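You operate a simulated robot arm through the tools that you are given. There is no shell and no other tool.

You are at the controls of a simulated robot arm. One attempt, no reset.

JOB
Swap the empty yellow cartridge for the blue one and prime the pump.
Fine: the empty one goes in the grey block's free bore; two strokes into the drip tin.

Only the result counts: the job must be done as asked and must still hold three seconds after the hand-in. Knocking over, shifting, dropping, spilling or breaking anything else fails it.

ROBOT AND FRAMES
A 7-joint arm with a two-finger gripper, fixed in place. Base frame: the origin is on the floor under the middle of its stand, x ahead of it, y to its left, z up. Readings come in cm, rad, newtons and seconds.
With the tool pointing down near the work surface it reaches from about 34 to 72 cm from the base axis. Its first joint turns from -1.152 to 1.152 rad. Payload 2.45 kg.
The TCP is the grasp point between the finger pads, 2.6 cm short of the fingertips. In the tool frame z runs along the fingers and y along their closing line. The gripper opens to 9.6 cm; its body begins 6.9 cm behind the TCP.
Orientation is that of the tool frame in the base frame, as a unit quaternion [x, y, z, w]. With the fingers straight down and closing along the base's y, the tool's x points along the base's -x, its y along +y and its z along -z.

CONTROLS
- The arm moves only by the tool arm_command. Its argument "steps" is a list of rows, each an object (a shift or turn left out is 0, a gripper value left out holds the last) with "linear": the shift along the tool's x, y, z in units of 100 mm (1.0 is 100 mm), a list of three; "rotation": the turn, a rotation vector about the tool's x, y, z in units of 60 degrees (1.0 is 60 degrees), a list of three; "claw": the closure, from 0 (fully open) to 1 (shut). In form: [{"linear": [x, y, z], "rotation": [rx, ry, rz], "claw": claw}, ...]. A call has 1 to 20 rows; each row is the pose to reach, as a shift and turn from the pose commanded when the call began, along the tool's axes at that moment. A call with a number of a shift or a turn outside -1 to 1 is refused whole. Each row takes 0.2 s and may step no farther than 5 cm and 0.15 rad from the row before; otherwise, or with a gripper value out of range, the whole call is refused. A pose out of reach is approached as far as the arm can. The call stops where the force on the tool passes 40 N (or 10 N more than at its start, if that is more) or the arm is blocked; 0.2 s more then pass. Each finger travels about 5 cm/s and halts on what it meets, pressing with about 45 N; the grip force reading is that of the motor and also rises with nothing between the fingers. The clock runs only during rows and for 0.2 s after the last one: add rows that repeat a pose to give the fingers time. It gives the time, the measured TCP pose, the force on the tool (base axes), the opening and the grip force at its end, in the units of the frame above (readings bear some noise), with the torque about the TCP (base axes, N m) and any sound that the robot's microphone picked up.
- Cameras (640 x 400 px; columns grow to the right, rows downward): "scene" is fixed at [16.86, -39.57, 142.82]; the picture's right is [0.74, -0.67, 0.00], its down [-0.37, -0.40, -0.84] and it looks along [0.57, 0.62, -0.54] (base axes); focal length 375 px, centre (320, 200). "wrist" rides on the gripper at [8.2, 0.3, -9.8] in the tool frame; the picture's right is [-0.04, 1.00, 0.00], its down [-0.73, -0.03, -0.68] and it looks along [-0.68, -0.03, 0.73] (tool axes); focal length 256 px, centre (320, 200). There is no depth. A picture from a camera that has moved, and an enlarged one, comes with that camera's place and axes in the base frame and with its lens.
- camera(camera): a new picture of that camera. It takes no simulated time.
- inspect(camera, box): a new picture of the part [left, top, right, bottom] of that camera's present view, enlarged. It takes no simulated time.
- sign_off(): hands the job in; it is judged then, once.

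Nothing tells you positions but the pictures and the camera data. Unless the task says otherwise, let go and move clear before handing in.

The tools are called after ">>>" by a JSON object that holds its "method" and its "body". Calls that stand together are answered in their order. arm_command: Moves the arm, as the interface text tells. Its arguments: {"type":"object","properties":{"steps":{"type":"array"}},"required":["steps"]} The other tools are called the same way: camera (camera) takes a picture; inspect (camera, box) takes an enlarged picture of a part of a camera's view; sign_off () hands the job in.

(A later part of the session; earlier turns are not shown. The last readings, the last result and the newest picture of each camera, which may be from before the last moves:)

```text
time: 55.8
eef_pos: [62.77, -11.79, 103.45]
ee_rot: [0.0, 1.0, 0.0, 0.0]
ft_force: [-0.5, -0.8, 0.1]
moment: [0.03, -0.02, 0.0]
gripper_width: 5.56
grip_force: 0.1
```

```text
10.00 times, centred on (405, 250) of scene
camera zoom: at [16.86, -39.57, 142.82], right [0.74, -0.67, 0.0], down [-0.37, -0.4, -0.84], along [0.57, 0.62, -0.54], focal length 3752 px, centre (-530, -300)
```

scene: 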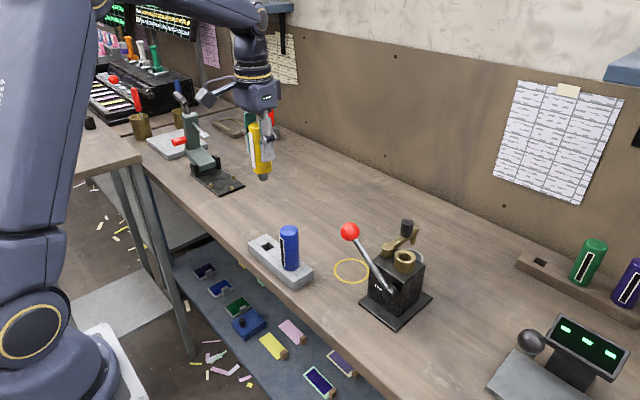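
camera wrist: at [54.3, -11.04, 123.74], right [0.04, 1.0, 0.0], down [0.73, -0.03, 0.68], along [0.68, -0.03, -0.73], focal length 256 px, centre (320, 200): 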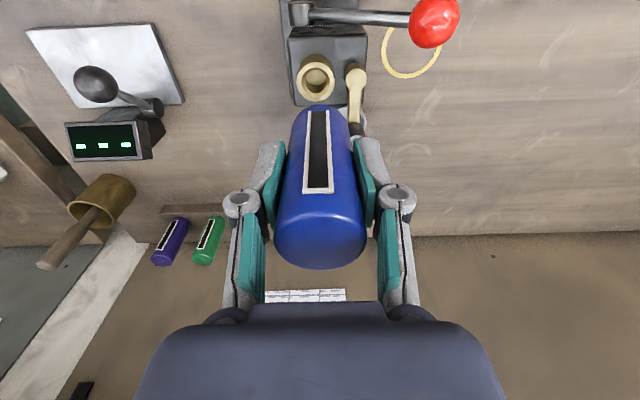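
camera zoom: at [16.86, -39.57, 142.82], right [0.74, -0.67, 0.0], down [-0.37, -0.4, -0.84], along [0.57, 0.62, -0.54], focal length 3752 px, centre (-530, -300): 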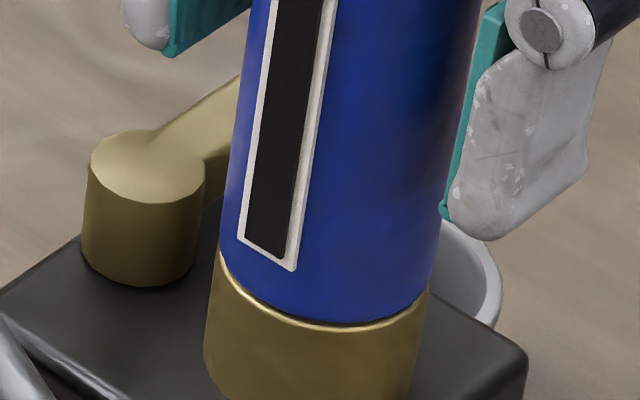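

Blue is at exactly the height yellow had. I'll lift clear, then study the lever for the strokes.

>>> {"method": "arm_command", "body": {"steps": [{"linear": [0, 0, -0.1]}, {"linear": [0, 0, -0.3]}, {"linear": [0, 0, -0.6]}, {"linear": [0, 0, -0.9]}, {"linear": [0, 0, -1.0]}, {"linear": [0, 0, -1.0]}]}}

>>> {"method": "camera", "body": {"camera": "wrist"}}

>>> {"method": "inspect", "body": {"camera": "scene", "box": [340, 210, 440, 335]}}

>>> {"method": "inspect", "body": {"camera": "scene", "box": [335, 215, 405, 295]}}

```text
time: 57.2
eef_pos: [62.83, -11.88, 113.38]
ee_rot: [0.0, 1.0, 0.0, 0.0]
ft_force: [-0.1, 0.4, 0.3]
moment: [0.01, -0.02, 0.0]
gripper_width: 5.56
grip_force: 0.0
```

```text
taken
camera wrist: at [54.52, -11.54, 123.18], right [0.04, 1.0, 0.0], down [0.73, -0.03, 0.68], along [0.68, -0.03, -0.73], focal length 256 px, centre (320, 200)
```

wrist: 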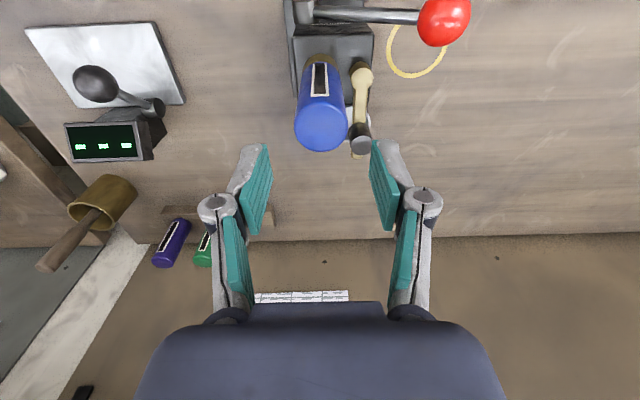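

```text
3.20 times, centred on (390, 272) of scene
camera zoom: at [16.86, -39.57, 142.82], right [0.74, -0.67, 0.0], down [-0.37, -0.4, -0.84], along [0.57, 0.62, -0.54], focal length 1200 px, centre (96, -32)
```

zoom: 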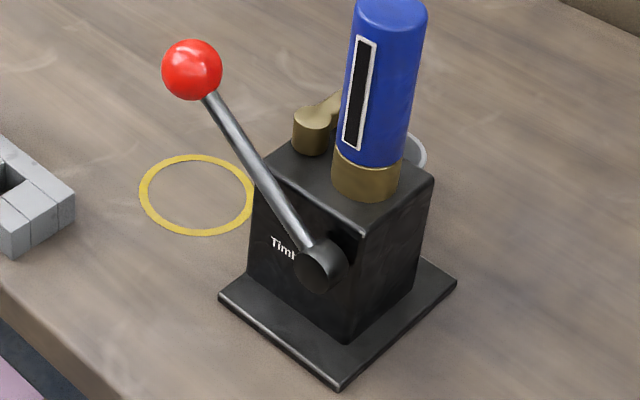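

```text
5.00 times, centred on (370, 255) of scene
camera zoom: at [16.86, -39.57, 142.82], right [0.74, -0.67, 0.0], down [-0.37, -0.4, -0.84], along [0.57, 0.62, -0.54], focal length 1876 px, centre (70, -75)
```

zoom: 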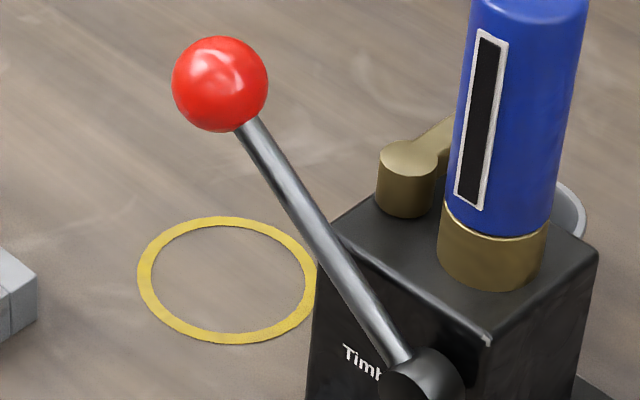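

The lever hub is around (57.5, -13.3, 92.5) and the ball around (58.0, -2.75, 100.5), so the lever swings in the y–z plane at about x = 58. I'll yaw the gripper 90° so the fingers close along x, and position above the ball.

>>> {"method": "arm_command", "body": {"steps": [{"linear": [0.08, 0.15, -0.02], "rotation": [0, 0, 0.125], "claw": 0.27}, {"linear": [0.16, 0.3, -0.05], "rotation": [0, 0, 0.25]}, {"linear": [0.24, 0.45, -0.08], "rotation": [0, 0, 0.375]}, {"linear": [0.32, 0.6, -0.1], "rotation": [0, 0, 0.5]}, {"linear": [0.4, 0.75, -0.1], "rotation": [0, 0, 0.625]}, {"linear": [0.48, 0.91, -0.1], "rotation": [0, 0, 0.75]}, {"linear": [0.48, 0.91, -0.1], "rotation": [0, 0, 0.75]}]}}

>>> {"method": "arm_command", "body": {"steps": [{"rotation": [0, 0, 0.125]}, {"rotation": [0, 0, 0.25]}, {"rotation": [0, 0, 0.375]}, {"rotation": [0, 0, 0.5]}, {"rotation": [0, 0, 0.625]}, {"rotation": [0, 0, 0.75]}, {"rotation": [0, 0, 0.75]}, {"rotation": [0, 0, 0.75]}]}}

>>> {"method": "camera", "body": {"camera": "wrist"}}

>>> {"method": "inspect", "body": {"camera": "scene", "box": [320, 110, 460, 320]}}

```text
time: 58.8
eef_pos: [58.2, -2.76, 114.36]
ee_rot: [0.383, 0.924, 0.0, 0.0]
ft_force: [-0.1, 0.1, 1.0]
moment: [-0.02, 0.01, 0.0]
gripper_width: 7.03
grip_force: 0.1
```

```text
time: 60.6
eef_pos: [58.1, -2.76, 114.34]
ee_rot: [0.708, 0.706, 0.0, 0.0]
ft_force: [-0.2, -0.7, -0.7]
moment: [-0.02, 0.0, 0.0]
gripper_width: 7.01
grip_force: 0.2
```

```text
taken
camera wrist: at [58.26, 5.45, 124.25], right [1.0, -0.04, 0.0], down [-0.03, -0.73, 0.68], along [-0.03, -0.68, -0.73], focal length 256 px, centre (320, 200)
```

wrist: 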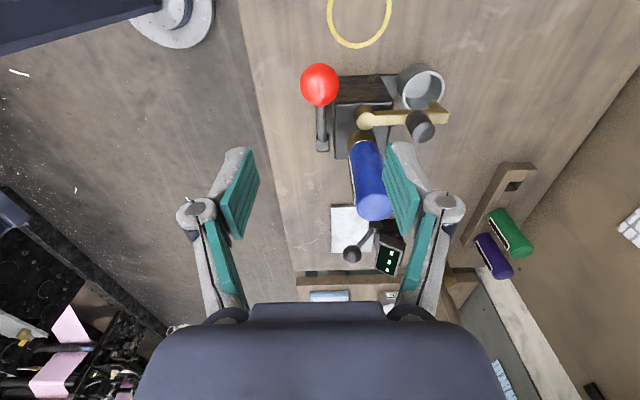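

```text
1.90 times, centred on (390, 215) of scene
camera zoom: at [16.86, -39.57, 142.82], right [0.74, -0.67, 0.0], down [-0.37, -0.4, -0.84], along [0.57, 0.62, -0.54], focal length 715 px, centre (187, 171)
```

zoom: 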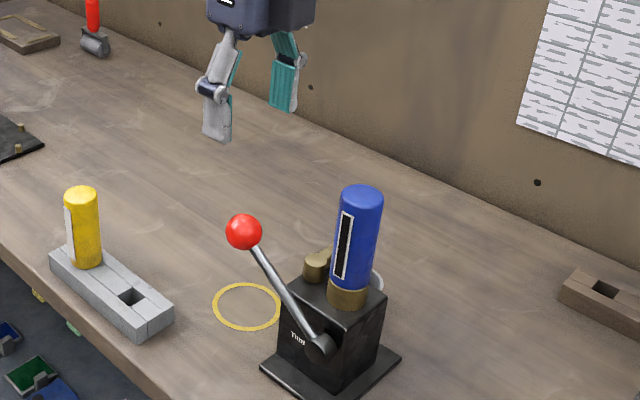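

>>> {"method": "inspect", "body": {"camera": "wrist", "box": [280, 50, 460, 170]}}

>>> {"method": "inspect", "body": {"camera": "wrist", "box": [285, 50, 375, 160]}}

```text
3.33 times, centred on (370, 110) of wrist
camera zoom: at [58.26, 5.45, 124.25], right [1.0, -0.04, 0.0], down [-0.03, -0.73, 0.68], along [-0.03, -0.68, -0.73], focal length 853 px, centre (153, 500)
```

zoom: 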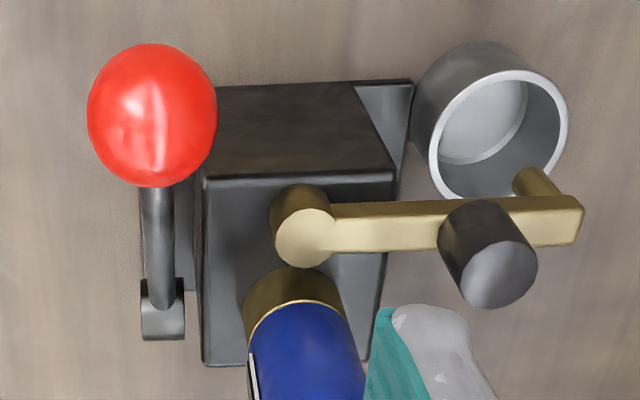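

```text
3.64 times, centred on (330, 105) of wrist
camera zoom: at [58.26, 5.45, 124.25], right [1.0, -0.04, 0.0], down [-0.03, -0.73, 0.68], along [-0.03, -0.68, -0.73], focal length 931 px, centre (284, 546)
```

zoom: 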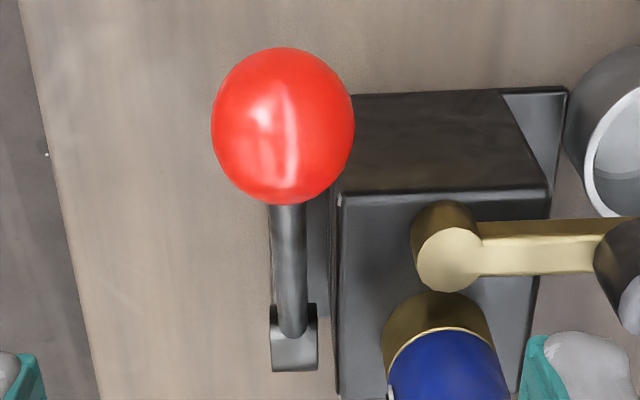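

The gripper is directly above the ball, whose centre is about (57.85, -2.8, 100.3) with a radius of 1.77. I'll go down so the open fingers straddle it.

>>> {"method": "arm_command", "body": {"steps": [{"linear": [0, -0.01, 0.2]}, {"linear": [0, -0.01, 0.45]}, {"linear": [0, -0.01, 0.7]}, {"linear": [0, -0.01, 0.9]}, {"linear": [0, -0.01, 0.9]}]}}

>>> {"method": "camera", "body": {"camera": "wrist"}}

>>> {"method": "inspect", "body": {"camera": "scene", "box": [320, 140, 440, 320]}}

```text
time: 61.8
eef_pos: [57.77, -2.5, 105.39]
ee_rot: [0.707, 0.707, 0.0, 0.0]
ft_force: [-0.1, -0.5, 0.0]
moment: [-0.01, 0.0, 0.06]
gripper_width: 7.0
grip_force: 0.0
```

```text
taken
camera wrist: at [57.96, 5.52, 115.17], right [1.0, -0.04, 0.0], down [-0.03, -0.73, 0.68], along [-0.03, -0.68, -0.73], focal length 256 px, centre (320, 200)
```

wrist: 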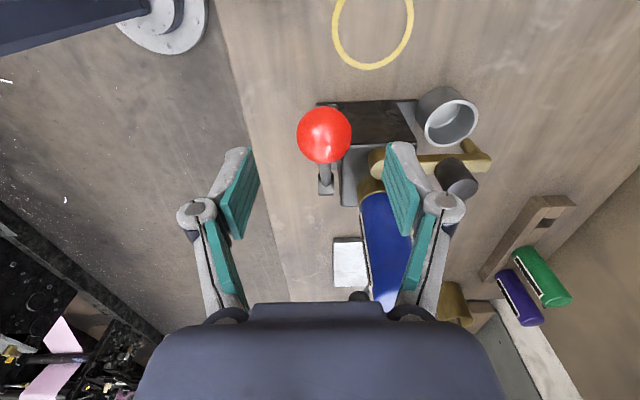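

```text
2.22 times, centred on (380, 230) of scene
camera zoom: at [16.86, -39.57, 142.82], right [0.74, -0.67, 0.0], down [-0.37, -0.4, -0.84], along [0.57, 0.62, -0.54], focal length 834 px, centre (187, 133)
```

zoom: 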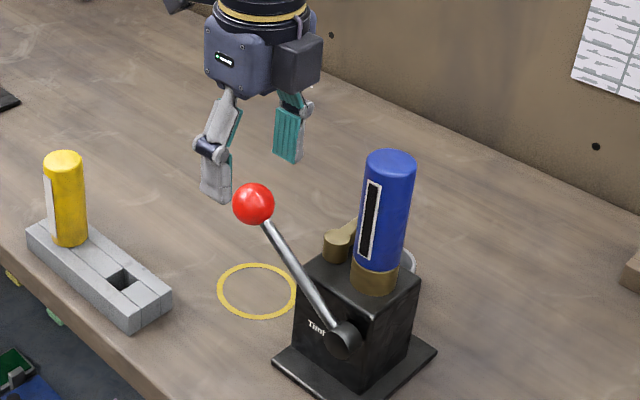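

>>> {"method": "arm_command", "body": {"steps": [{"linear": [0.0, 0.015, 0.15]}, {"linear": [0.0, 0.015, 0.3]}, {"linear": [0.0, 0.015, 0.43]}, {"linear": [0.0, 0.015, 0.43]}]}}

>>> {"method": "camera", "body": {"camera": "wrist"}}

>>> {"method": "inspect", "body": {"camera": "scene", "box": [320, 140, 440, 320]}}

```text
time: 62.8
eef_pos: [58.14, -2.78, 100.77]
ee_rot: [0.708, 0.707, 0.0, 0.0]
ft_force: [0.9, 0.1, 0.8]
moment: [0.01, -0.03, 0.0]
gripper_width: 6.99
grip_force: 0.1
```

```text
taken
camera wrist: at [58.37, 5.47, 110.72], right [1.0, -0.04, 0.0], down [-0.03, -0.73, 0.68], along [-0.03, -0.68, -0.73], focal length 256 px, centre (320, 200)
```

wrist: 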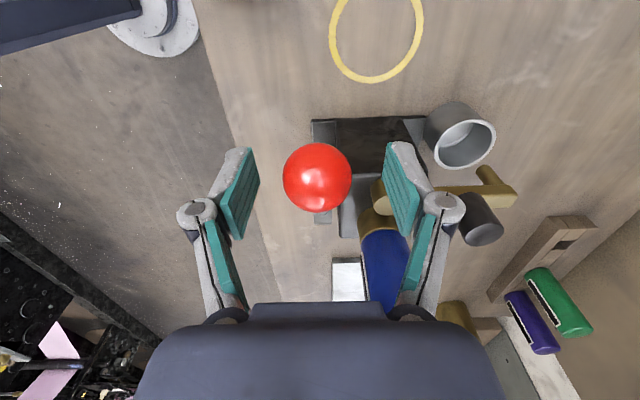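

```text
2.22 times, centred on (380, 230) of scene
camera zoom: at [16.86, -39.57, 142.82], right [0.74, -0.67, 0.0], down [-0.37, -0.4, -0.84], along [0.57, 0.62, -0.54], focal length 834 px, centre (187, 133)
```

zoom: 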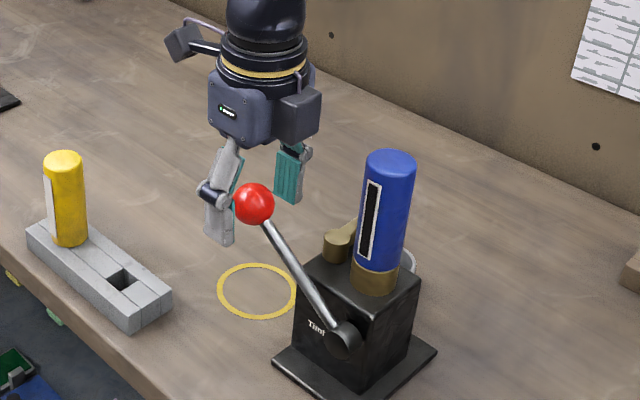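

The ball centre is about (57.86, -2.6, 100.3), right between the fingers. I'll make a small centring shift and close on it.

>>> {"method": "arm_command", "body": {"steps": [{"linear": [0.01, -0.02, 0]}, {"linear": [0.01, -0.02, 0], "claw": 0.4}, {"linear": [0.01, -0.02, 0], "claw": 0.5}, {"linear": [0.01, -0.02, 0], "claw": 0.58}, {"linear": [0.01, -0.02, 0], "claw": 0.58}]}}

>>> {"method": "inspect", "body": {"camera": "wrist", "box": [200, 120, 440, 270]}}

```text
time: 64.0
eef_pos: [57.88, -2.59, 101.08]
ee_rot: [0.706, 0.708, 0.0, 0.0]
ft_force: [0.0, 0.1, 0.4]
moment: [0.01, -0.02, -0.02]
gripper_width: 4.05
grip_force: 0.1
```

```text
2.67 times, centred on (320, 195) of wrist
camera zoom: at [58.1, 5.55, 110.83], right [1.0, -0.04, 0.0], down [-0.03, -0.73, 0.68], along [-0.03, -0.68, -0.73], focal length 683 px, centre (320, 213)
```

zoom: 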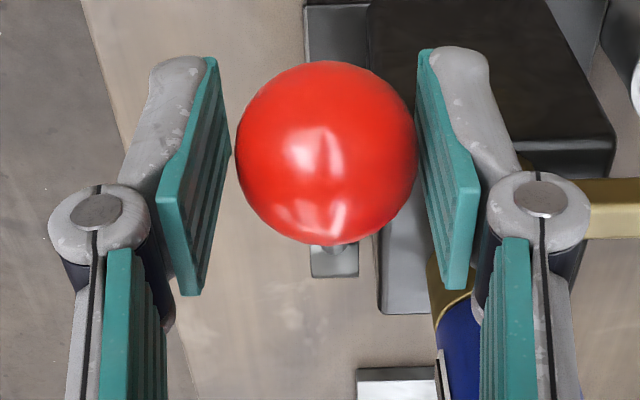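

>>> {"method": "arm_command", "body": {"steps": [{"linear": [0, 0, 0], "claw": 0.63}, {"linear": [0, 0, 0], "claw": 0.7}, {"linear": [0, 0, 0], "claw": 0.72}, {"linear": [0, 0, 0], "claw": 0.72}]}}

```text
time: 65.0
eef_pos: [58.03, -2.6, 101.03]
ee_rot: [0.707, 0.707, 0.001, 0.001]
ft_force: [14.1, 0.4, -2.0]
moment: [-0.07, -0.15, 0.01]
gripper_width: 3.43
grip_force: 45.8
```

The ball is held, with some sideways load along x. I'll relieve it before stroking.

>>> {"method": "arm_command", "body": {"steps": [{"linear": [0, 0.015, 0]}, {"linear": [0, 0.015, 0]}]}}

```text
time: 65.6
eef_pos: [58.04, -2.57, 101.03]
ee_rot: [0.708, 0.707, 0.0, -0.001]
ft_force: [9.0, -1.8, -4.5]
moment: [-0.05, -0.06, 0.01]
gripper_width: 3.41
grip_force: 44.6
```

>>> {"method": "arm_command", "body": {"steps": [{"linear": [0, 0.022, 0]}, {"linear": [0, 0.022, 0]}]}}

```text
time: 66.2
eef_pos: [58.0, -2.65, 100.9]
ee_rot: [0.708, 0.706, -0.003, -0.002]
ft_force: [-14.1, -1.9, 0.4]
moment: [-0.16, 0.36, 0.06]
gripper_width: 3.44
grip_force: 45.5
```

>>> {"method": "arm_command", "body": {"steps": [{"linear": [0, -0.012, 0]}, {"linear": [0, -0.012, 0]}]}}

```text
time: 66.8
eef_pos: [58.07, -2.46, 101.0]
ee_rot: [0.707, 0.707, -0.002, -0.001]
ft_force: [-12.4, -7.5, -11.1]
moment: [0.56, 0.09, 0.16]
gripper_width: 3.45
grip_force: 44.6
```

>>> {"method": "arm_command", "body": {"steps": [{"linear": [0, -0.006, 0]}, {"linear": [0, -0.006, 0]}, {"linear": [0, -0.006, 0]}]}}

```text
time: 67.6
eef_pos: [57.86, -2.57, 101.08]
ee_rot: [0.708, 0.707, -0.001, -0.001]
ft_force: [-7.5, -14.4, -22.5]
moment: [0.22, 0.01, -0.08]
gripper_width: 3.44
grip_force: 45.2
```

>>> {"method": "inspect", "body": {"camera": "scene", "box": [340, 210, 440, 335]}}

>>> {"method": "arm_command", "body": {"steps": [{"linear": [0, 0, 0]}]}}

```text
3.20 times, centred on (390, 272) of scene
camera zoom: at [16.88, -39.61, 142.81], right [0.74, -0.67, 0.0], down [-0.37, -0.4, -0.84], along [0.57, 0.62, -0.54], focal length 1200 px, centre (96, -32)
```

zoom: 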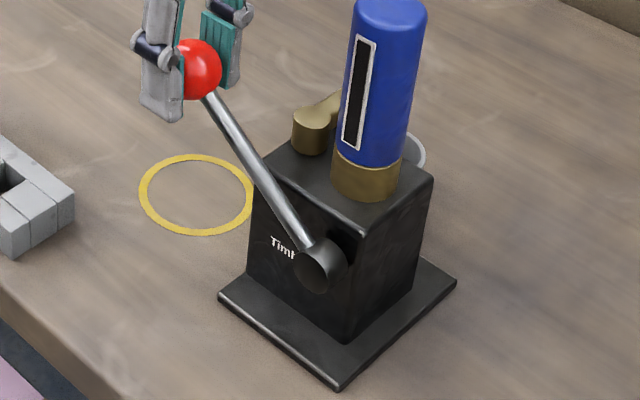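

```text
time: 68.0
eef_pos: [57.98, -2.61, 101.08]
ee_rot: [0.708, 0.707, -0.001, -0.001]
ft_force: [-5.9, -17.1, -23.5]
moment: [-0.24, -0.05, -0.07]
gripper_width: 3.43
grip_force: 45.1
```

The pump hasn't moved. The load is mostly radial, because my commanded pose is slightly too far out, so I'll move inward a little.

>>> {"method": "arm_command", "body": {"steps": [{"linear": [-0.02, -0.006, 0.015]}, {"linear": [-0.02, -0.006, 0.015]}]}}

```text
time: 68.6
eef_pos: [58.02, -2.63, 101.08]
ee_rot: [0.706, 0.708, 0.002, 0.0]
ft_force: [-8.7, -7.4, -1.7]
moment: [-0.96, 0.19, 0.13]
gripper_width: 3.43
grip_force: 44.4
```

Forces are now low. I'll begin the first downstroke with a small piece of the arc to feel the resistance.

>>> {"method": "arm_command", "body": {"steps": [{"linear": [0.02, 0, 0.03]}, {"linear": [0.043, 0, 0.062]}, {"linear": [0.043, 0, 0.062]}]}}

>>> {"method": "inspect", "body": {"camera": "scene", "box": [340, 210, 440, 335]}}

```text
time: 69.4
eef_pos: [57.95, -2.02, 100.33]
ee_rot: [0.707, 0.707, 0.001, -0.001]
ft_force: [-9.8, -0.2, 12.1]
moment: [-1.22, 0.07, -0.02]
gripper_width: 3.44
grip_force: 45.1
```

```text
3.20 times, centred on (390, 272) of scene
camera zoom: at [16.81, -39.56, 142.83], right [0.74, -0.67, 0.0], down [-0.37, -0.4, -0.84], along [0.57, 0.62, -0.54], focal length 1200 px, centre (96, -32)
```

zoom: 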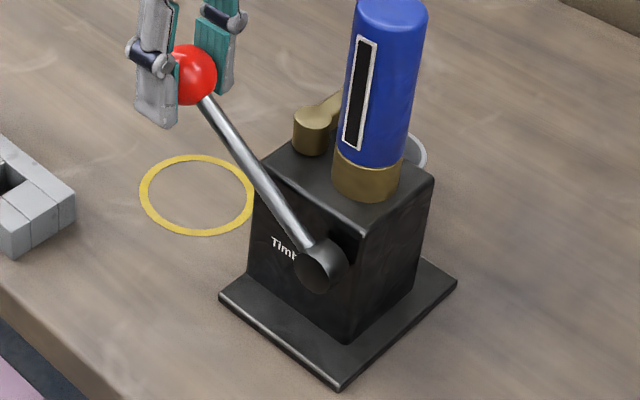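

The lever moves smoothly with about 12 N of resistance, and the pump stays put. I'll continue the downstroke along the arc.

>>> {"method": "arm_command", "body": {"steps": [{"linear": [0.036, 0.005, 0.059]}, {"linear": [0.069, 0.008, 0.12]}, {"linear": [0.0986, 0.008, 0.182]}, {"linear": [0.0986, 0.008, 0.182]}]}}

```text
time: 70.4
eef_pos: [58.01, -1.28, 98.47]
ee_rot: [0.707, 0.707, 0.0, 0.0]
ft_force: [-7.9, 3.0, 10.3]
moment: [-1.05, -0.07, 0.06]
gripper_width: 3.41
grip_force: 45.2
```

>>> {"method": "arm_command", "body": {"steps": [{"linear": [0.0264, 0, 0.0635]}, {"linear": [0.0494, 0, 0.128]}, {"linear": [0.069, 0, 0.1945]}, {"linear": [0.0854, 0, 0.261]}, {"linear": [0.0854, 0, 0.261]}]}}

>>> {"method": "inspect", "body": {"camera": "scene", "box": [330, 200, 450, 335]}}

```text
time: 71.6
eef_pos: [57.99, -0.54, 95.85]
ee_rot: [0.708, 0.706, 0.0, 0.0]
ft_force: [-6.6, 1.3, 9.7]
moment: [-1.12, -0.06, -0.05]
gripper_width: 3.44
grip_force: 44.9
```

```text
2.96 times, centred on (390, 268) of scene
camera zoom: at [16.82, -39.56, 142.83], right [0.74, -0.67, 0.0], down [-0.37, -0.4, -0.84], along [0.57, 0.62, -0.54], focal length 1112 px, centre (113, 0)
```

zoom: 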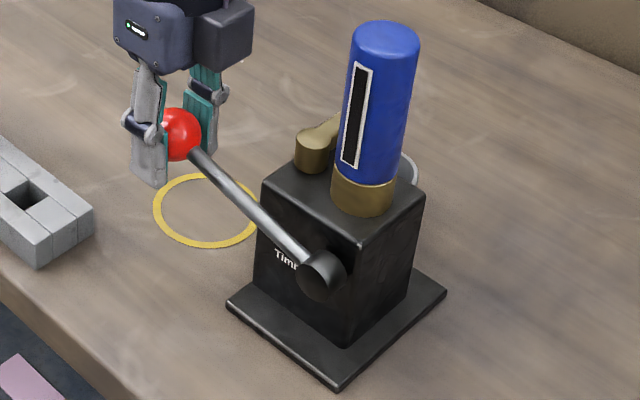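

>>> {"method": "arm_command", "body": {"steps": [{"linear": [0.0122, 0, 0.0682]}, {"linear": [0.021, 0, 0.137]}, {"linear": [0.0266, 0, 0.205]}, {"linear": [0.0266, 0, 0.205]}]}}

```text
time: 72.6
eef_pos: [57.91, -0.26, 93.96]
ee_rot: [0.707, 0.707, 0.001, 0.001]
ft_force: [5.2, 2.2, 10.4]
moment: [-1.18, -0.1, 0.03]
gripper_width: 3.4
grip_force: 44.9
```

>>> {"method": "arm_command", "body": {"steps": [{"linear": [0.001, -0.006, 0.035]}, {"linear": [0.0015, -0.006, 0.07]}, {"linear": [0.001, -0.006, 0.105]}, {"linear": [0.0, -0.006, 0.138]}, {"linear": [0.0, -0.006, 0.138]}]}}

>>> {"method": "inspect", "body": {"camera": "scene", "box": [330, 200, 450, 335]}}

```text
time: 73.8
eef_pos: [57.93, -0.24, 92.48]
ee_rot: [0.708, 0.707, 0.002, 0.001]
ft_force: [8.6, -2.4, 22.8]
moment: [0.17, 0.01, -0.05]
gripper_width: 3.64
grip_force: 45.0
```

```text
2.96 times, centred on (390, 268) of scene
camera zoom: at [16.84, -39.57, 142.82], right [0.74, -0.67, 0.0], down [-0.37, -0.4, -0.84], along [0.57, 0.62, -0.54], focal length 1112 px, centre (113, 0)
```

zoom: 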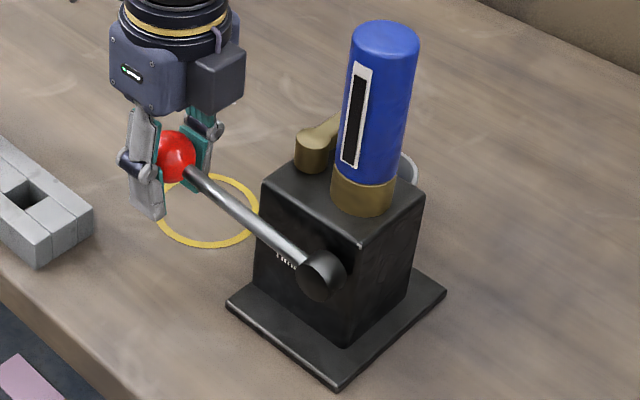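

The force rose and the grip width changed, so I may have reached the lower stop or the ball may have slipped in the pads. I'll check with the wrist camera.

>>> {"method": "camera", "body": {"camera": "wrist"}}

>>> {"method": "inspect", "body": {"camera": "scene", "box": [340, 220, 400, 290]}}

>>> {"method": "inspect", "body": {"camera": "scene", "box": [390, 200, 450, 270]}}

```text
taken
camera wrist: at [58.2, 7.99, 102.4], right [1.0, -0.04, 0.0], down [-0.03, -0.73, 0.68], along [-0.03, -0.68, -0.73], focal length 256 px, centre (320, 200)
```

wrist: 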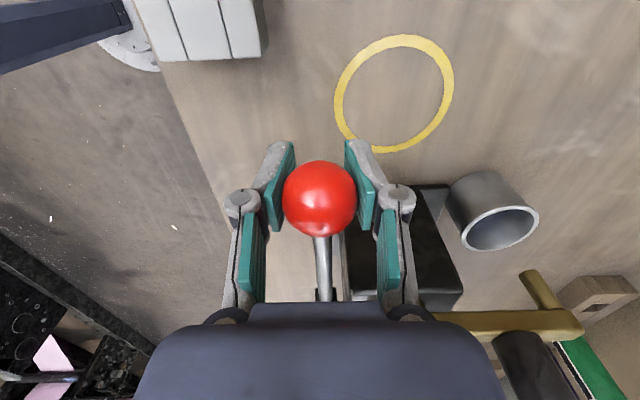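

```text
5.71 times, centred on (370, 255) of scene
camera zoom: at [16.84, -39.57, 142.82], right [0.74, -0.67, 0.0], down [-0.37, -0.4, -0.84], along [0.57, 0.62, -0.54], focal length 2144 px, centre (34, -114)
```

zoom: 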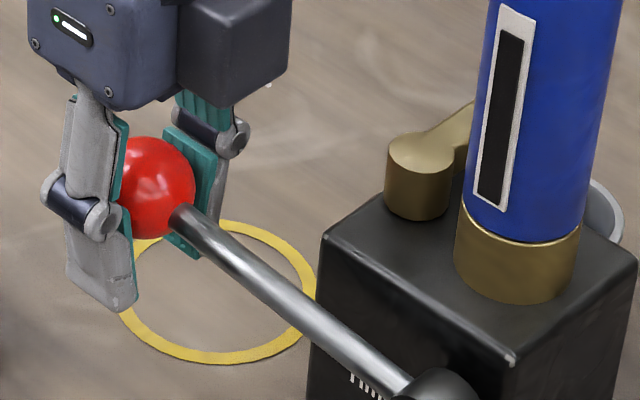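

```text
5.71 times, centred on (420, 235) of scene
camera zoom: at [16.84, -39.57, 142.82], right [0.74, -0.67, 0.0], down [-0.37, -0.4, -0.84], along [0.57, 0.62, -0.54], focal length 2144 px, centre (-251, 0)
```

zoom: 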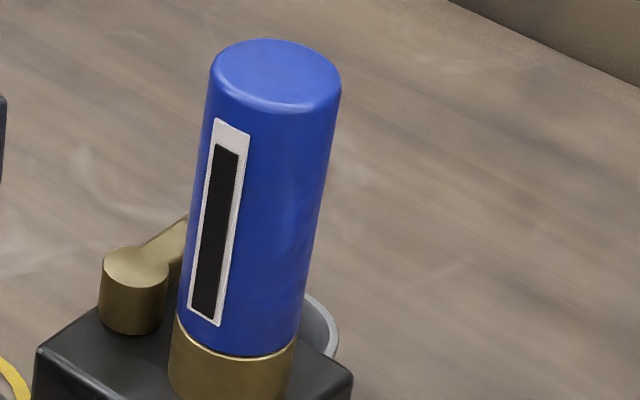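

>>> {"method": "inspect", "body": {"camera": "wrist", "box": [430, 150, 600, 340]}}

>>> {"method": "inspect", "body": {"camera": "wrist", "box": [220, 120, 420, 310]}}

```text
2.11 times, centred on (515, 245) of wrist
camera zoom: at [58.2, 7.99, 102.4], right [1.0, -0.04, 0.0], down [-0.03, -0.73, 0.68], along [-0.03, -0.68, -0.73], focal length 539 px, centre (-90, 105)
```

zoom: 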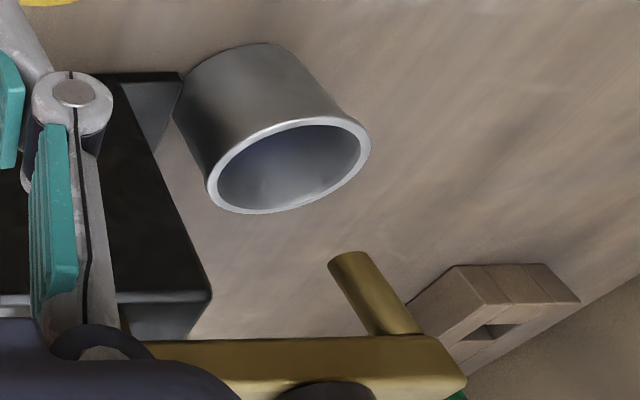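

```text
2.11 times, centred on (320, 215) of wrist
camera zoom: at [58.2, 7.99, 102.4], right [1.0, -0.04, 0.0], down [-0.03, -0.73, 0.68], along [-0.03, -0.68, -0.73], focal length 539 px, centre (320, 168)
```

zoom: 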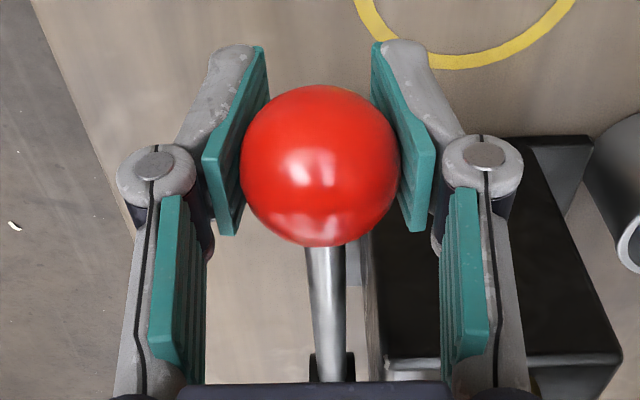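

The cartridge's fluid window has dropped slightly, the tin interior now looks bluish and the bench is clean, so the first downstroke delivered into the tin. The lever is at its lower stop, so I'll ease off and begin the upstroke.

>>> {"method": "arm_command", "body": {"steps": [{"linear": [0, 0, -0.01]}, {"linear": [0, 0, -0.02]}, {"linear": [0, 0, -0.02]}]}}

```text
time: 74.6
eef_pos: [58.03, -0.15, 92.67]
ee_rot: [0.707, 0.708, 0.0, 0.001]
ft_force: [7.4, -2.0, 20.9]
moment: [-0.06, -0.01, -0.04]
gripper_width: 3.43
grip_force: 45.3
```

>>> {"method": "arm_command", "body": {"steps": [{"linear": [-0.003, 0, -0.04]}, {"linear": [-0.008, 0, -0.08]}, {"linear": [-0.015, 0, -0.12]}, {"linear": [-0.022, 0, -0.155]}, {"linear": [-0.022, 0, -0.155]}]}}

>>> {"method": "camera", "body": {"camera": "wrist"}}

```text
time: 75.8
eef_pos: [57.9, -0.33, 94.18]
ee_rot: [0.707, 0.708, 0.001, 0.0]
ft_force: [21.2, -0.2, -9.2]
moment: [1.33, 0.21, -0.05]
gripper_width: 3.39
grip_force: 44.5
```

```text
taken
camera wrist: at [58.21, 7.8, 104.08], right [1.0, -0.04, 0.0], down [-0.03, -0.73, 0.68], along [-0.03, -0.68, -0.73], focal length 256 px, centre (320, 200)
```

wrist: 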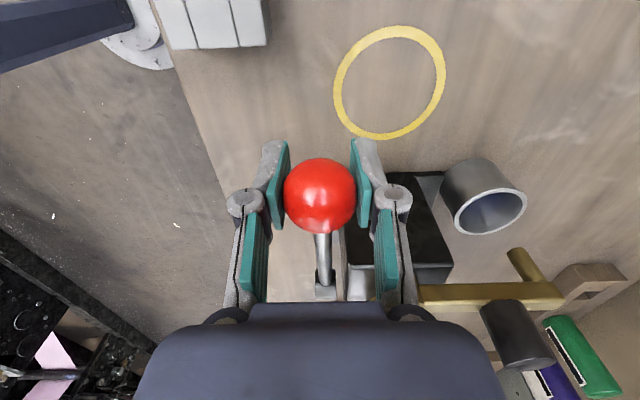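

The lever follows upward with about 9 N of friction and no spring. I'll continue the upstroke and correct the x load.

>>> {"method": "arm_command", "body": {"steps": [{"linear": [-0.016, 0.012, -0.067]}, {"linear": [-0.0355, 0.014, -0.133]}, {"linear": [-0.0585, 0.014, -0.198]}, {"linear": [-0.085, 0.014, -0.262]}, {"linear": [-0.085, 0.014, -0.262]}]}}

```text
time: 77.0
eef_pos: [57.98, -1.22, 96.76]
ee_rot: [0.707, 0.707, -0.002, -0.003]
ft_force: [-14.3, 11.5, -5.1]
moment: [1.14, 0.05, 0.0]
gripper_width: 3.37
grip_force: 44.9
```

>>> {"method": "arm_command", "body": {"steps": [{"linear": [-0.022, -0.006, -0.062]}, {"linear": [-0.055, -0.008, -0.123]}, {"linear": [-0.09, -0.008, -0.182]}, {"linear": [-0.09, -0.008, -0.182]}]}}

>>> {"method": "camera", "body": {"camera": "wrist"}}

>>> {"method": "inspect", "body": {"camera": "scene", "box": [340, 210, 440, 335]}}

```text
time: 78.0
eef_pos: [57.89, -2.23, 98.71]
ee_rot: [0.708, 0.706, 0.0, -0.001]
ft_force: [-14.3, 4.7, -8.3]
moment: [1.18, -0.08, 0.03]
gripper_width: 3.34
grip_force: 44.5
```

```text
taken
camera wrist: at [58.26, 5.88, 108.56], right [1.0, -0.04, 0.0], down [-0.03, -0.73, 0.68], along [-0.03, -0.68, -0.73], focal length 256 px, centre (320, 200)
```

wrist: 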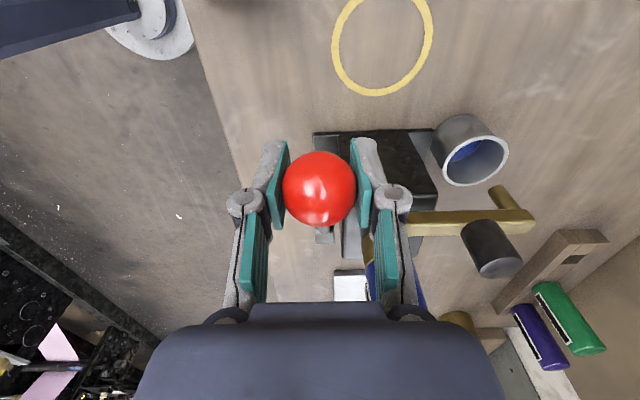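

```text
3.20 times, centred on (390, 272) of scene
camera zoom: at [16.83, -39.56, 142.83], right [0.74, -0.67, 0.0], down [-0.37, -0.4, -0.84], along [0.57, 0.62, -0.54], focal length 1200 px, centre (96, -32)
```

zoom: 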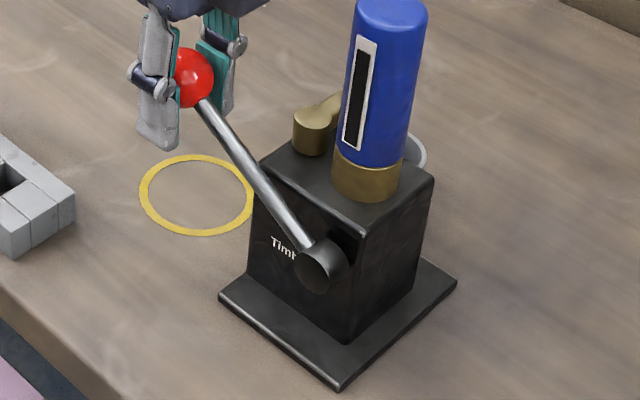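

Blue fluid is visible in the tin. I'll continue to the top position.

>>> {"method": "arm_command", "body": {"steps": [{"linear": [-0.02, -0.008, -0.03]}, {"linear": [-0.04, -0.008, -0.06]}, {"linear": [-0.055, -0.008, -0.08]}, {"linear": [-0.055, -0.008, -0.08]}]}}

>>> {"method": "inspect", "body": {"camera": "scene", "box": [340, 210, 440, 335]}}

```text
time: 79.0
eef_pos: [58.02, -2.8, 99.56]
ee_rot: [0.707, 0.707, 0.0, 0.0]
ft_force: [-8.3, -0.2, -11.0]
moment: [1.15, -0.06, 0.01]
gripper_width: 3.39
grip_force: 44.9
```

```text
3.20 times, centred on (390, 272) of scene
camera zoom: at [16.86, -39.57, 142.82], right [0.74, -0.67, 0.0], down [-0.37, -0.4, -0.84], along [0.57, 0.62, -0.54], focal length 1200 px, centre (96, -32)
```

zoom: 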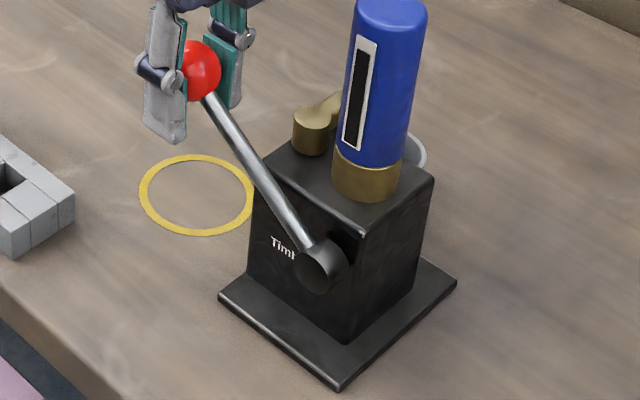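

>>> {"method": "arm_command", "body": {"steps": [{"linear": [-0.012, -0.004, -0.02]}, {"linear": [-0.018, -0.004, -0.03]}, {"linear": [-0.018, -0.004, -0.03]}]}}

>>> {"method": "inspect", "body": {"camera": "scene", "box": [340, 210, 440, 335]}}

>>> {"method": "camera", "body": {"camera": "wrist"}}

```text
time: 79.8
eef_pos: [57.95, -2.97, 99.73]
ee_rot: [0.707, 0.707, 0.0, -0.001]
ft_force: [-4.7, 1.7, -17.8]
moment: [0.32, -0.08, -0.1]
gripper_width: 3.4
grip_force: 45.2
```

```text
3.20 times, centred on (390, 272) of scene
camera zoom: at [16.88, -39.56, 142.82], right [0.74, -0.67, 0.0], down [-0.37, -0.4, -0.84], along [0.57, 0.62, -0.54], focal length 1200 px, centre (96, -32)
```

zoom: 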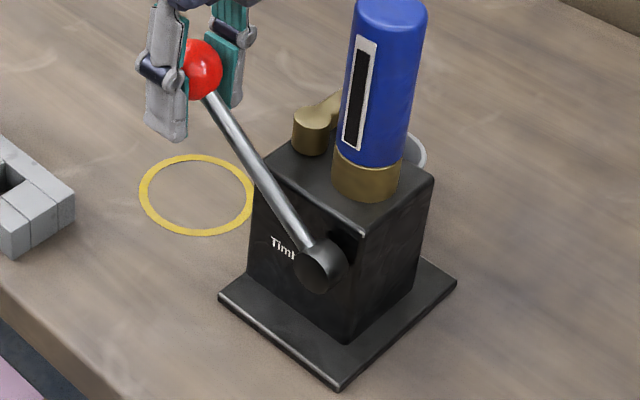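

```text
taken
camera wrist: at [58.24, 5.21, 109.61], right [1.0, -0.04, 0.0], down [-0.03, -0.73, 0.68], along [-0.03, -0.68, -0.73], focal length 256 px, centre (320, 200)
```

wrist: 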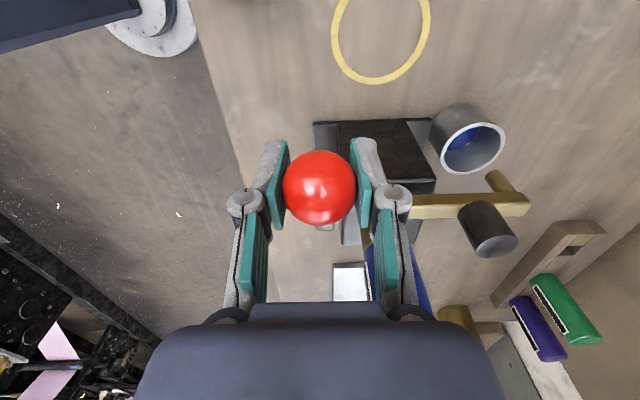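

The lever is back at its upper stop, so stroke one is complete. Starting the second downstroke along the same arc.

>>> {"method": "arm_command", "body": {"steps": [{"linear": [0.03, 0, 0.05]}, {"linear": [0.053, 0, 0.082]}, {"linear": [0.089, 0, 0.141]}, {"linear": [0.122, 0, 0.2]}, {"linear": [0.15, 0, 0.262]}, {"linear": [0.15, 0, 0.262]}]}}

```text
time: 81.2
eef_pos: [58.02, -1.49, 97.25]
ee_rot: [0.707, 0.707, 0.0, 0.001]
ft_force: [-0.1, -4.1, 8.6]
moment: [-1.16, -0.13, -0.05]
gripper_width: 3.37
grip_force: 45.4
```

>>> {"method": "arm_command", "body": {"steps": [{"linear": [0.0264, 0, 0.0635]}, {"linear": [0.0494, 0, 0.128]}, {"linear": [0.069, 0, 0.1945]}, {"linear": [0.0854, 0, 0.261]}, {"linear": [0.0854, 0, 0.261]}]}}

>>> {"method": "camera", "body": {"camera": "wrist"}}

```text
time: 82.4
eef_pos: [57.9, -0.55, 94.58]
ee_rot: [0.708, 0.706, 0.0, 0.0]
ft_force: [-2.6, -7.6, 7.8]
moment: [-1.11, -0.06, 0.03]
gripper_width: 3.35
grip_force: 44.9
```

```text
taken
camera wrist: at [58.24, 7.64, 104.33], right [1.0, -0.04, 0.0], down [-0.03, -0.73, 0.68], along [-0.03, -0.68, -0.73], focal length 256 px, centre (320, 200)
```

wrist: 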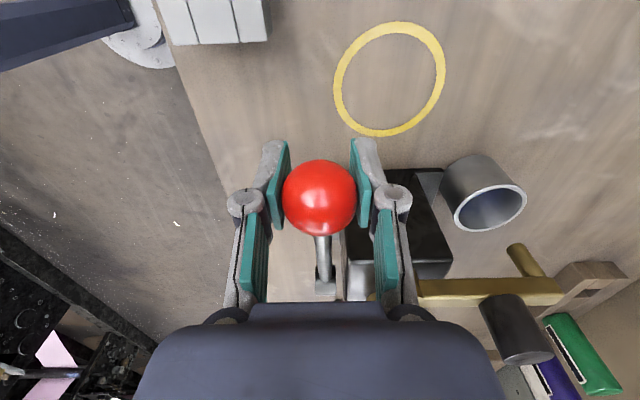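

>>> {"method": "arm_command", "body": {"steps": [{"linear": [0.01, 0, 0.05]}, {"linear": [0.015, 0, 0.1]}, {"linear": [0.018, 0, 0.15]}, {"linear": [0.02, 0, 0.19]}, {"linear": [0.02, 0, 0.19]}]}}

>>> {"method": "camera", "body": {"camera": "wrist"}}

```text
time: 83.6
eef_pos: [57.95, -0.19, 92.55]
ee_rot: [0.706, 0.708, 0.001, -0.001]
ft_force: [-0.8, 6.0, 5.7]
moment: [-0.63, -0.01, 0.02]
gripper_width: 3.68
grip_force: 45.4
```

```text
taken
camera wrist: at [58.22, 7.91, 102.45], right [1.0, -0.04, 0.0], down [-0.03, -0.73, 0.68], along [-0.03, -0.68, -0.74], focal length 256 px, centre (320, 200)
```

wrist: 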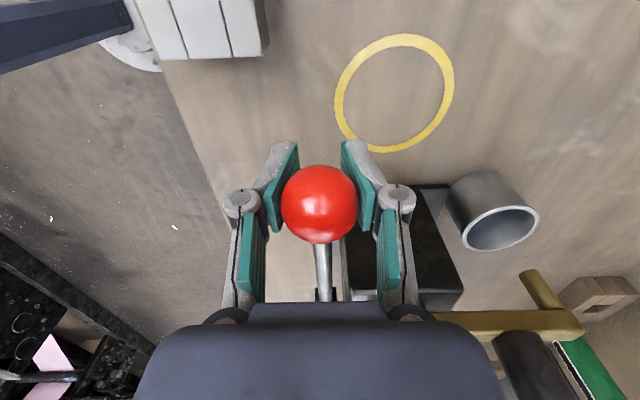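

>>> {"method": "inspect", "body": {"camera": "scene", "box": [340, 220, 400, 290]}}

>>> {"method": "inspect", "body": {"camera": "wrist", "box": [220, 120, 420, 310]}}

```text
5.71 times, centred on (370, 255) of scene
camera zoom: at [16.85, -39.55, 142.83], right [0.74, -0.67, 0.0], down [-0.37, -0.4, -0.84], along [0.57, 0.62, -0.54], focal length 2144 px, centre (34, -114)
```

zoom: 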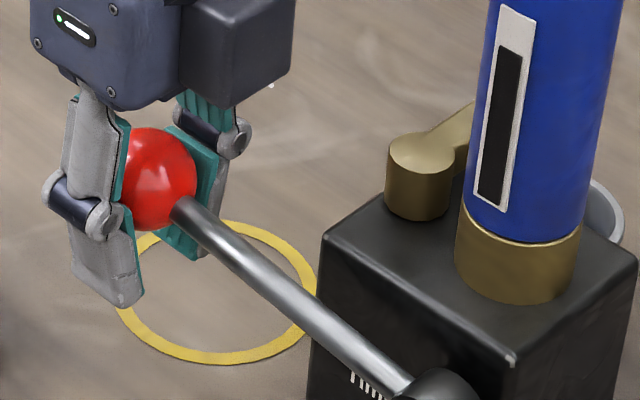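

```text
2.11 times, centred on (320, 215) of wrist
camera zoom: at [58.22, 7.91, 102.45], right [1.0, -0.04, 0.0], down [-0.03, -0.73, 0.68], along [-0.03, -0.68, -0.74], focal length 539 px, centre (320, 168)
```

zoom: 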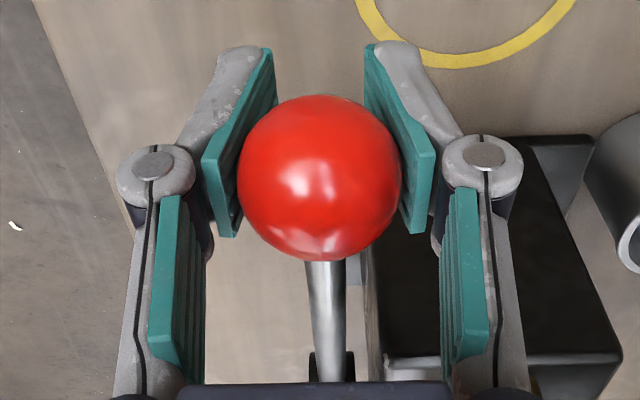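

The ball is about 0.4 cm higher than the lower stop reached in stroke one, so this downstroke isn't complete. I'll push further down.

>>> {"method": "arm_command", "body": {"steps": [{"linear": [0, 0, 0.03]}, {"linear": [0.0, 0, 0.06]}, {"linear": [0.0, 0, 0.06]}]}}

>>> {"method": "inspect", "body": {"camera": "scene", "box": [340, 220, 400, 290]}}

>>> {"method": "inspect", "body": {"camera": "wrist", "box": [220, 120, 420, 310]}}

```text
time: 84.4
eef_pos: [58.02, -0.25, 91.97]
ee_rot: [0.707, 0.707, 0.002, 0.001]
ft_force: [14.2, 13.6, 2.6]
moment: [-0.3, 0.18, 0.15]
gripper_width: 3.88
grip_force: 44.6
```

```text
5.71 times, centred on (370, 255) of scene
camera zoom: at [16.89, -39.53, 142.83], right [0.74, -0.67, 0.0], down [-0.37, -0.4, -0.84], along [0.57, 0.62, -0.54], focal length 2144 px, centre (34, -114)
```

zoom: 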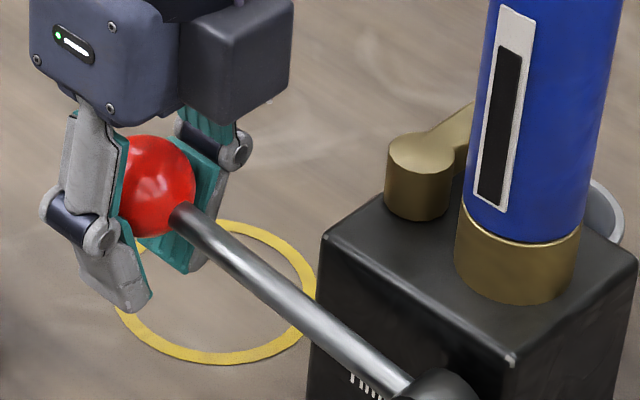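

```text
2.11 times, centred on (320, 215) of wrist
camera zoom: at [58.19, 7.91, 101.81], right [1.0, -0.04, 0.0], down [-0.03, -0.73, 0.68], along [-0.02, -0.68, -0.74], focal length 539 px, centre (320, 168)
```

zoom: 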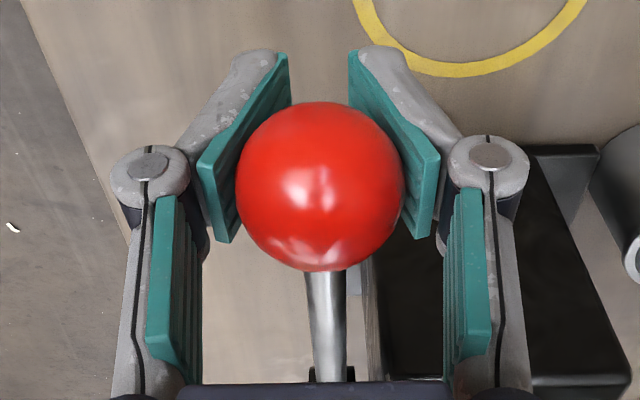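

The jointed fingertips are curling under the ball and no longer push it down well. I'll open, raise a little for a better hold on the ball, and re-grip to finish the stroke at the stop.

>>> {"method": "arm_command", "body": {"steps": [{"linear": [0, 0, -0.02], "claw": 0.55}, {"linear": [0, 0, -0.02], "claw": 0.45}, {"linear": [0, 0, -0.02], "claw": 0.35}, {"linear": [0, 0, -0.02], "claw": 0.27}, {"linear": [0, 0, -0.02], "claw": 0.27}]}}

>>> {"method": "inspect", "body": {"camera": "scene", "box": [340, 220, 400, 290]}}

>>> {"method": "camera", "body": {"camera": "wrist"}}

```text
time: 85.6
eef_pos: [57.82, -0.35, 92.24]
ee_rot: [0.707, 0.707, 0.0, 0.0]
ft_force: [-0.1, 1.0, -0.2]
moment: [0.0, 0.01, 0.02]
gripper_width: 7.01
grip_force: 0.0
```

```text
5.71 times, centred on (370, 255) of scene
camera zoom: at [16.86, -39.57, 142.82], right [0.74, -0.67, 0.0], down [-0.37, -0.4, -0.84], along [0.57, 0.62, -0.54], focal length 2144 px, centre (34, -114)
```

zoom: 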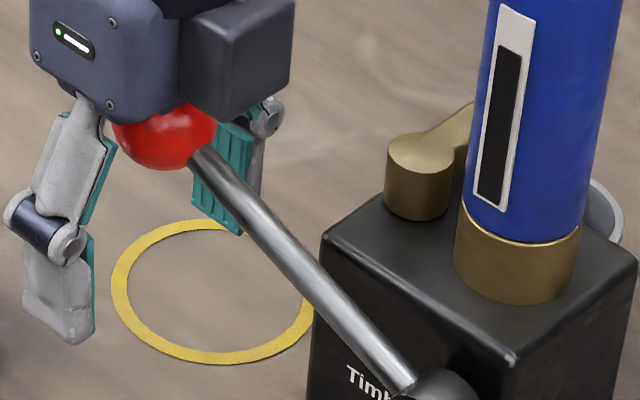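

```text
taken
camera wrist: at [58.12, 7.8, 102.02], right [1.0, -0.04, 0.0], down [-0.03, -0.73, 0.68], along [-0.03, -0.68, -0.73], focal length 256 px, centre (320, 200)
```

wrist: 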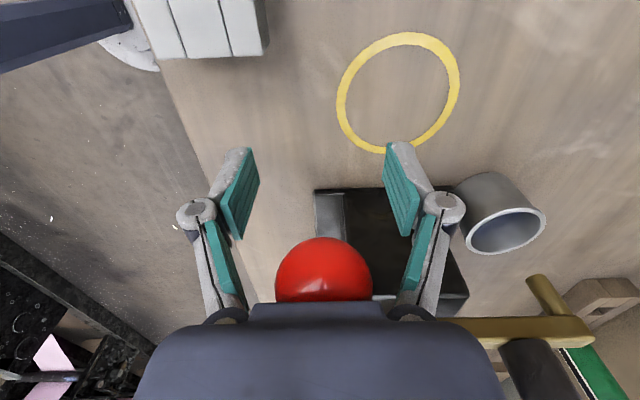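

When I let go, the lever sprang partway up, so it has a light return spring and is now resting just under the palm. Before doing anything else I'll check what was delivered, using the cartridge window level and the tin.

>>> {"method": "inspect", "body": {"camera": "scene", "box": [395, 210, 425, 260]}}

>>> {"method": "inspect", "body": {"camera": "wrist", "box": [430, 150, 600, 340]}}

>>> {"method": "inspect", "body": {"camera": "scene", "box": [330, 200, 450, 335]}}

```text
8.00 times, centred on (410, 235) of scene
camera zoom: at [16.86, -39.57, 142.82], right [0.74, -0.67, 0.0], down [-0.37, -0.4, -0.84], along [0.57, 0.62, -0.54], focal length 3001 px, centre (-400, -80)
```

zoom: 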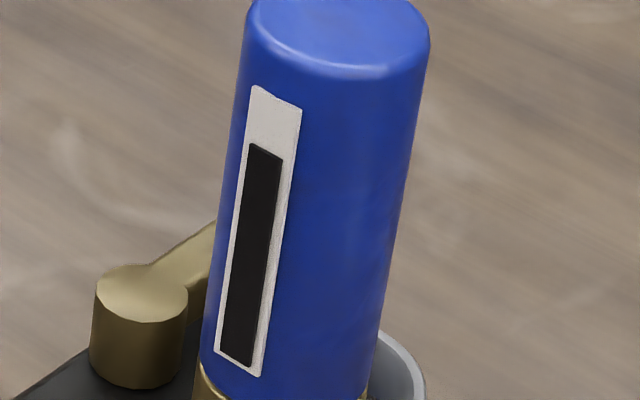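

```text
2.11 times, centred on (515, 245) of wrist
camera zoom: at [58.12, 7.8, 102.02], right [1.0, -0.04, 0.0], down [-0.03, -0.73, 0.68], along [-0.03, -0.68, -0.73], focal length 539 px, centre (-90, 105)
```

zoom: 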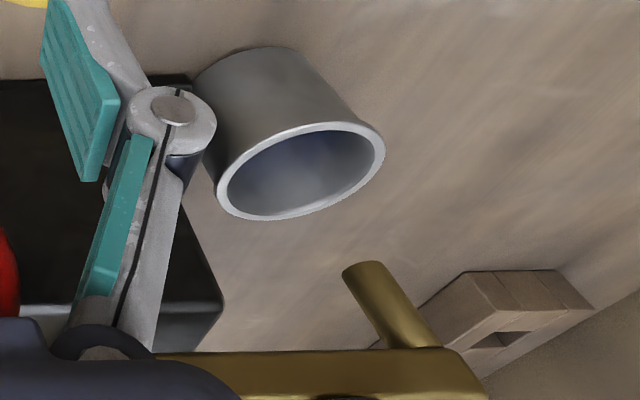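

```text
2.96 times, centred on (390, 268) of scene
camera zoom: at [16.86, -39.57, 142.82], right [0.74, -0.67, 0.0], down [-0.37, -0.4, -0.84], along [0.57, 0.62, -0.54], focal length 1112 px, centre (113, 0)
```

zoom: 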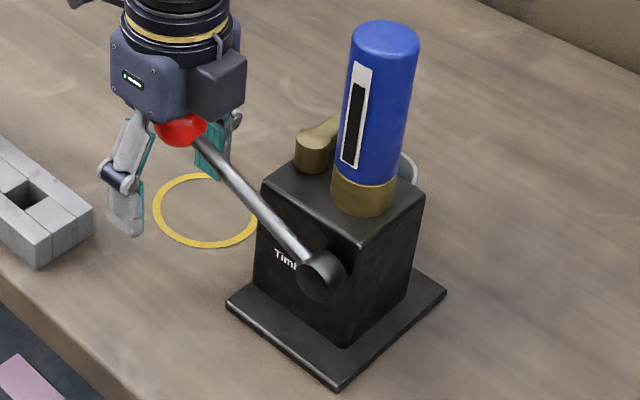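

The window has dropped by two equal amounts (about 8% each), so the second stroke delivered fully, like the first. The bench is clean. I won't push again; I'll raise the gripper slowly and see whether the lever returns to the top by itself.

>>> {"method": "arm_command", "body": {"steps": [{"linear": [0, 0, -0.05]}, {"linear": [0, 0, -0.1]}, {"linear": [0, 0, -0.15]}, {"linear": [0, 0, -0.2]}, {"linear": [0, 0, -0.2]}]}}

>>> {"method": "inspect", "body": {"camera": "scene", "box": [330, 180, 450, 335]}}

>>> {"method": "camera", "body": {"camera": "wrist"}}

```text
time: 86.8
eef_pos: [57.86, -0.36, 94.19]
ee_rot: [0.707, 0.707, 0.001, 0.0]
ft_force: [0.4, -0.2, -0.8]
moment: [-0.04, -0.03, -0.05]
gripper_width: 7.0
grip_force: 0.0
```

```text
2.58 times, centred on (390, 258) of scene
camera zoom: at [16.86, -39.57, 142.82], right [0.74, -0.67, 0.0], down [-0.37, -0.4, -0.84], along [0.57, 0.62, -0.54], focal length 968 px, centre (139, 52)
```

zoom: 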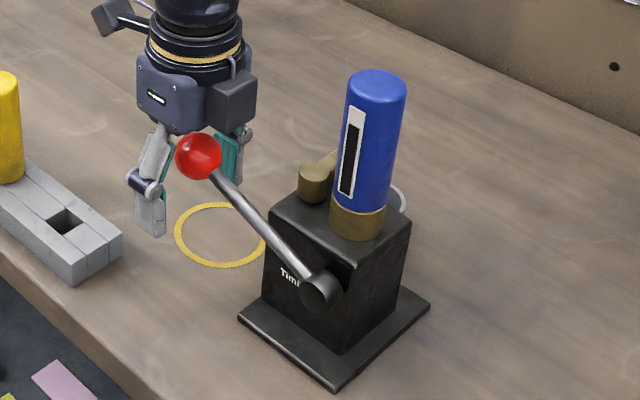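

```text
taken
camera wrist: at [58.15, 7.91, 104.03], right [1.0, -0.04, 0.0], down [-0.03, -0.73, 0.68], along [-0.03, -0.68, -0.73], focal length 256 px, centre (320, 200)
```

wrist: 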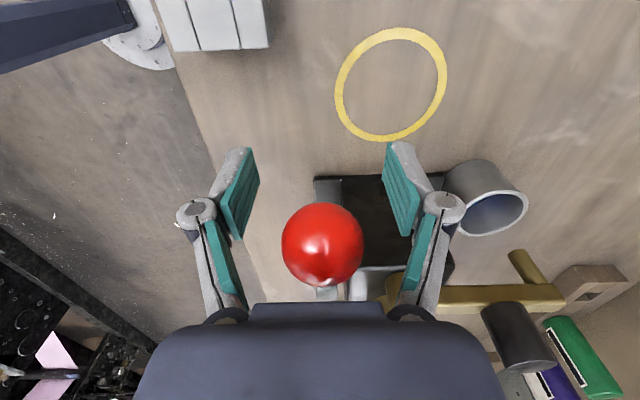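

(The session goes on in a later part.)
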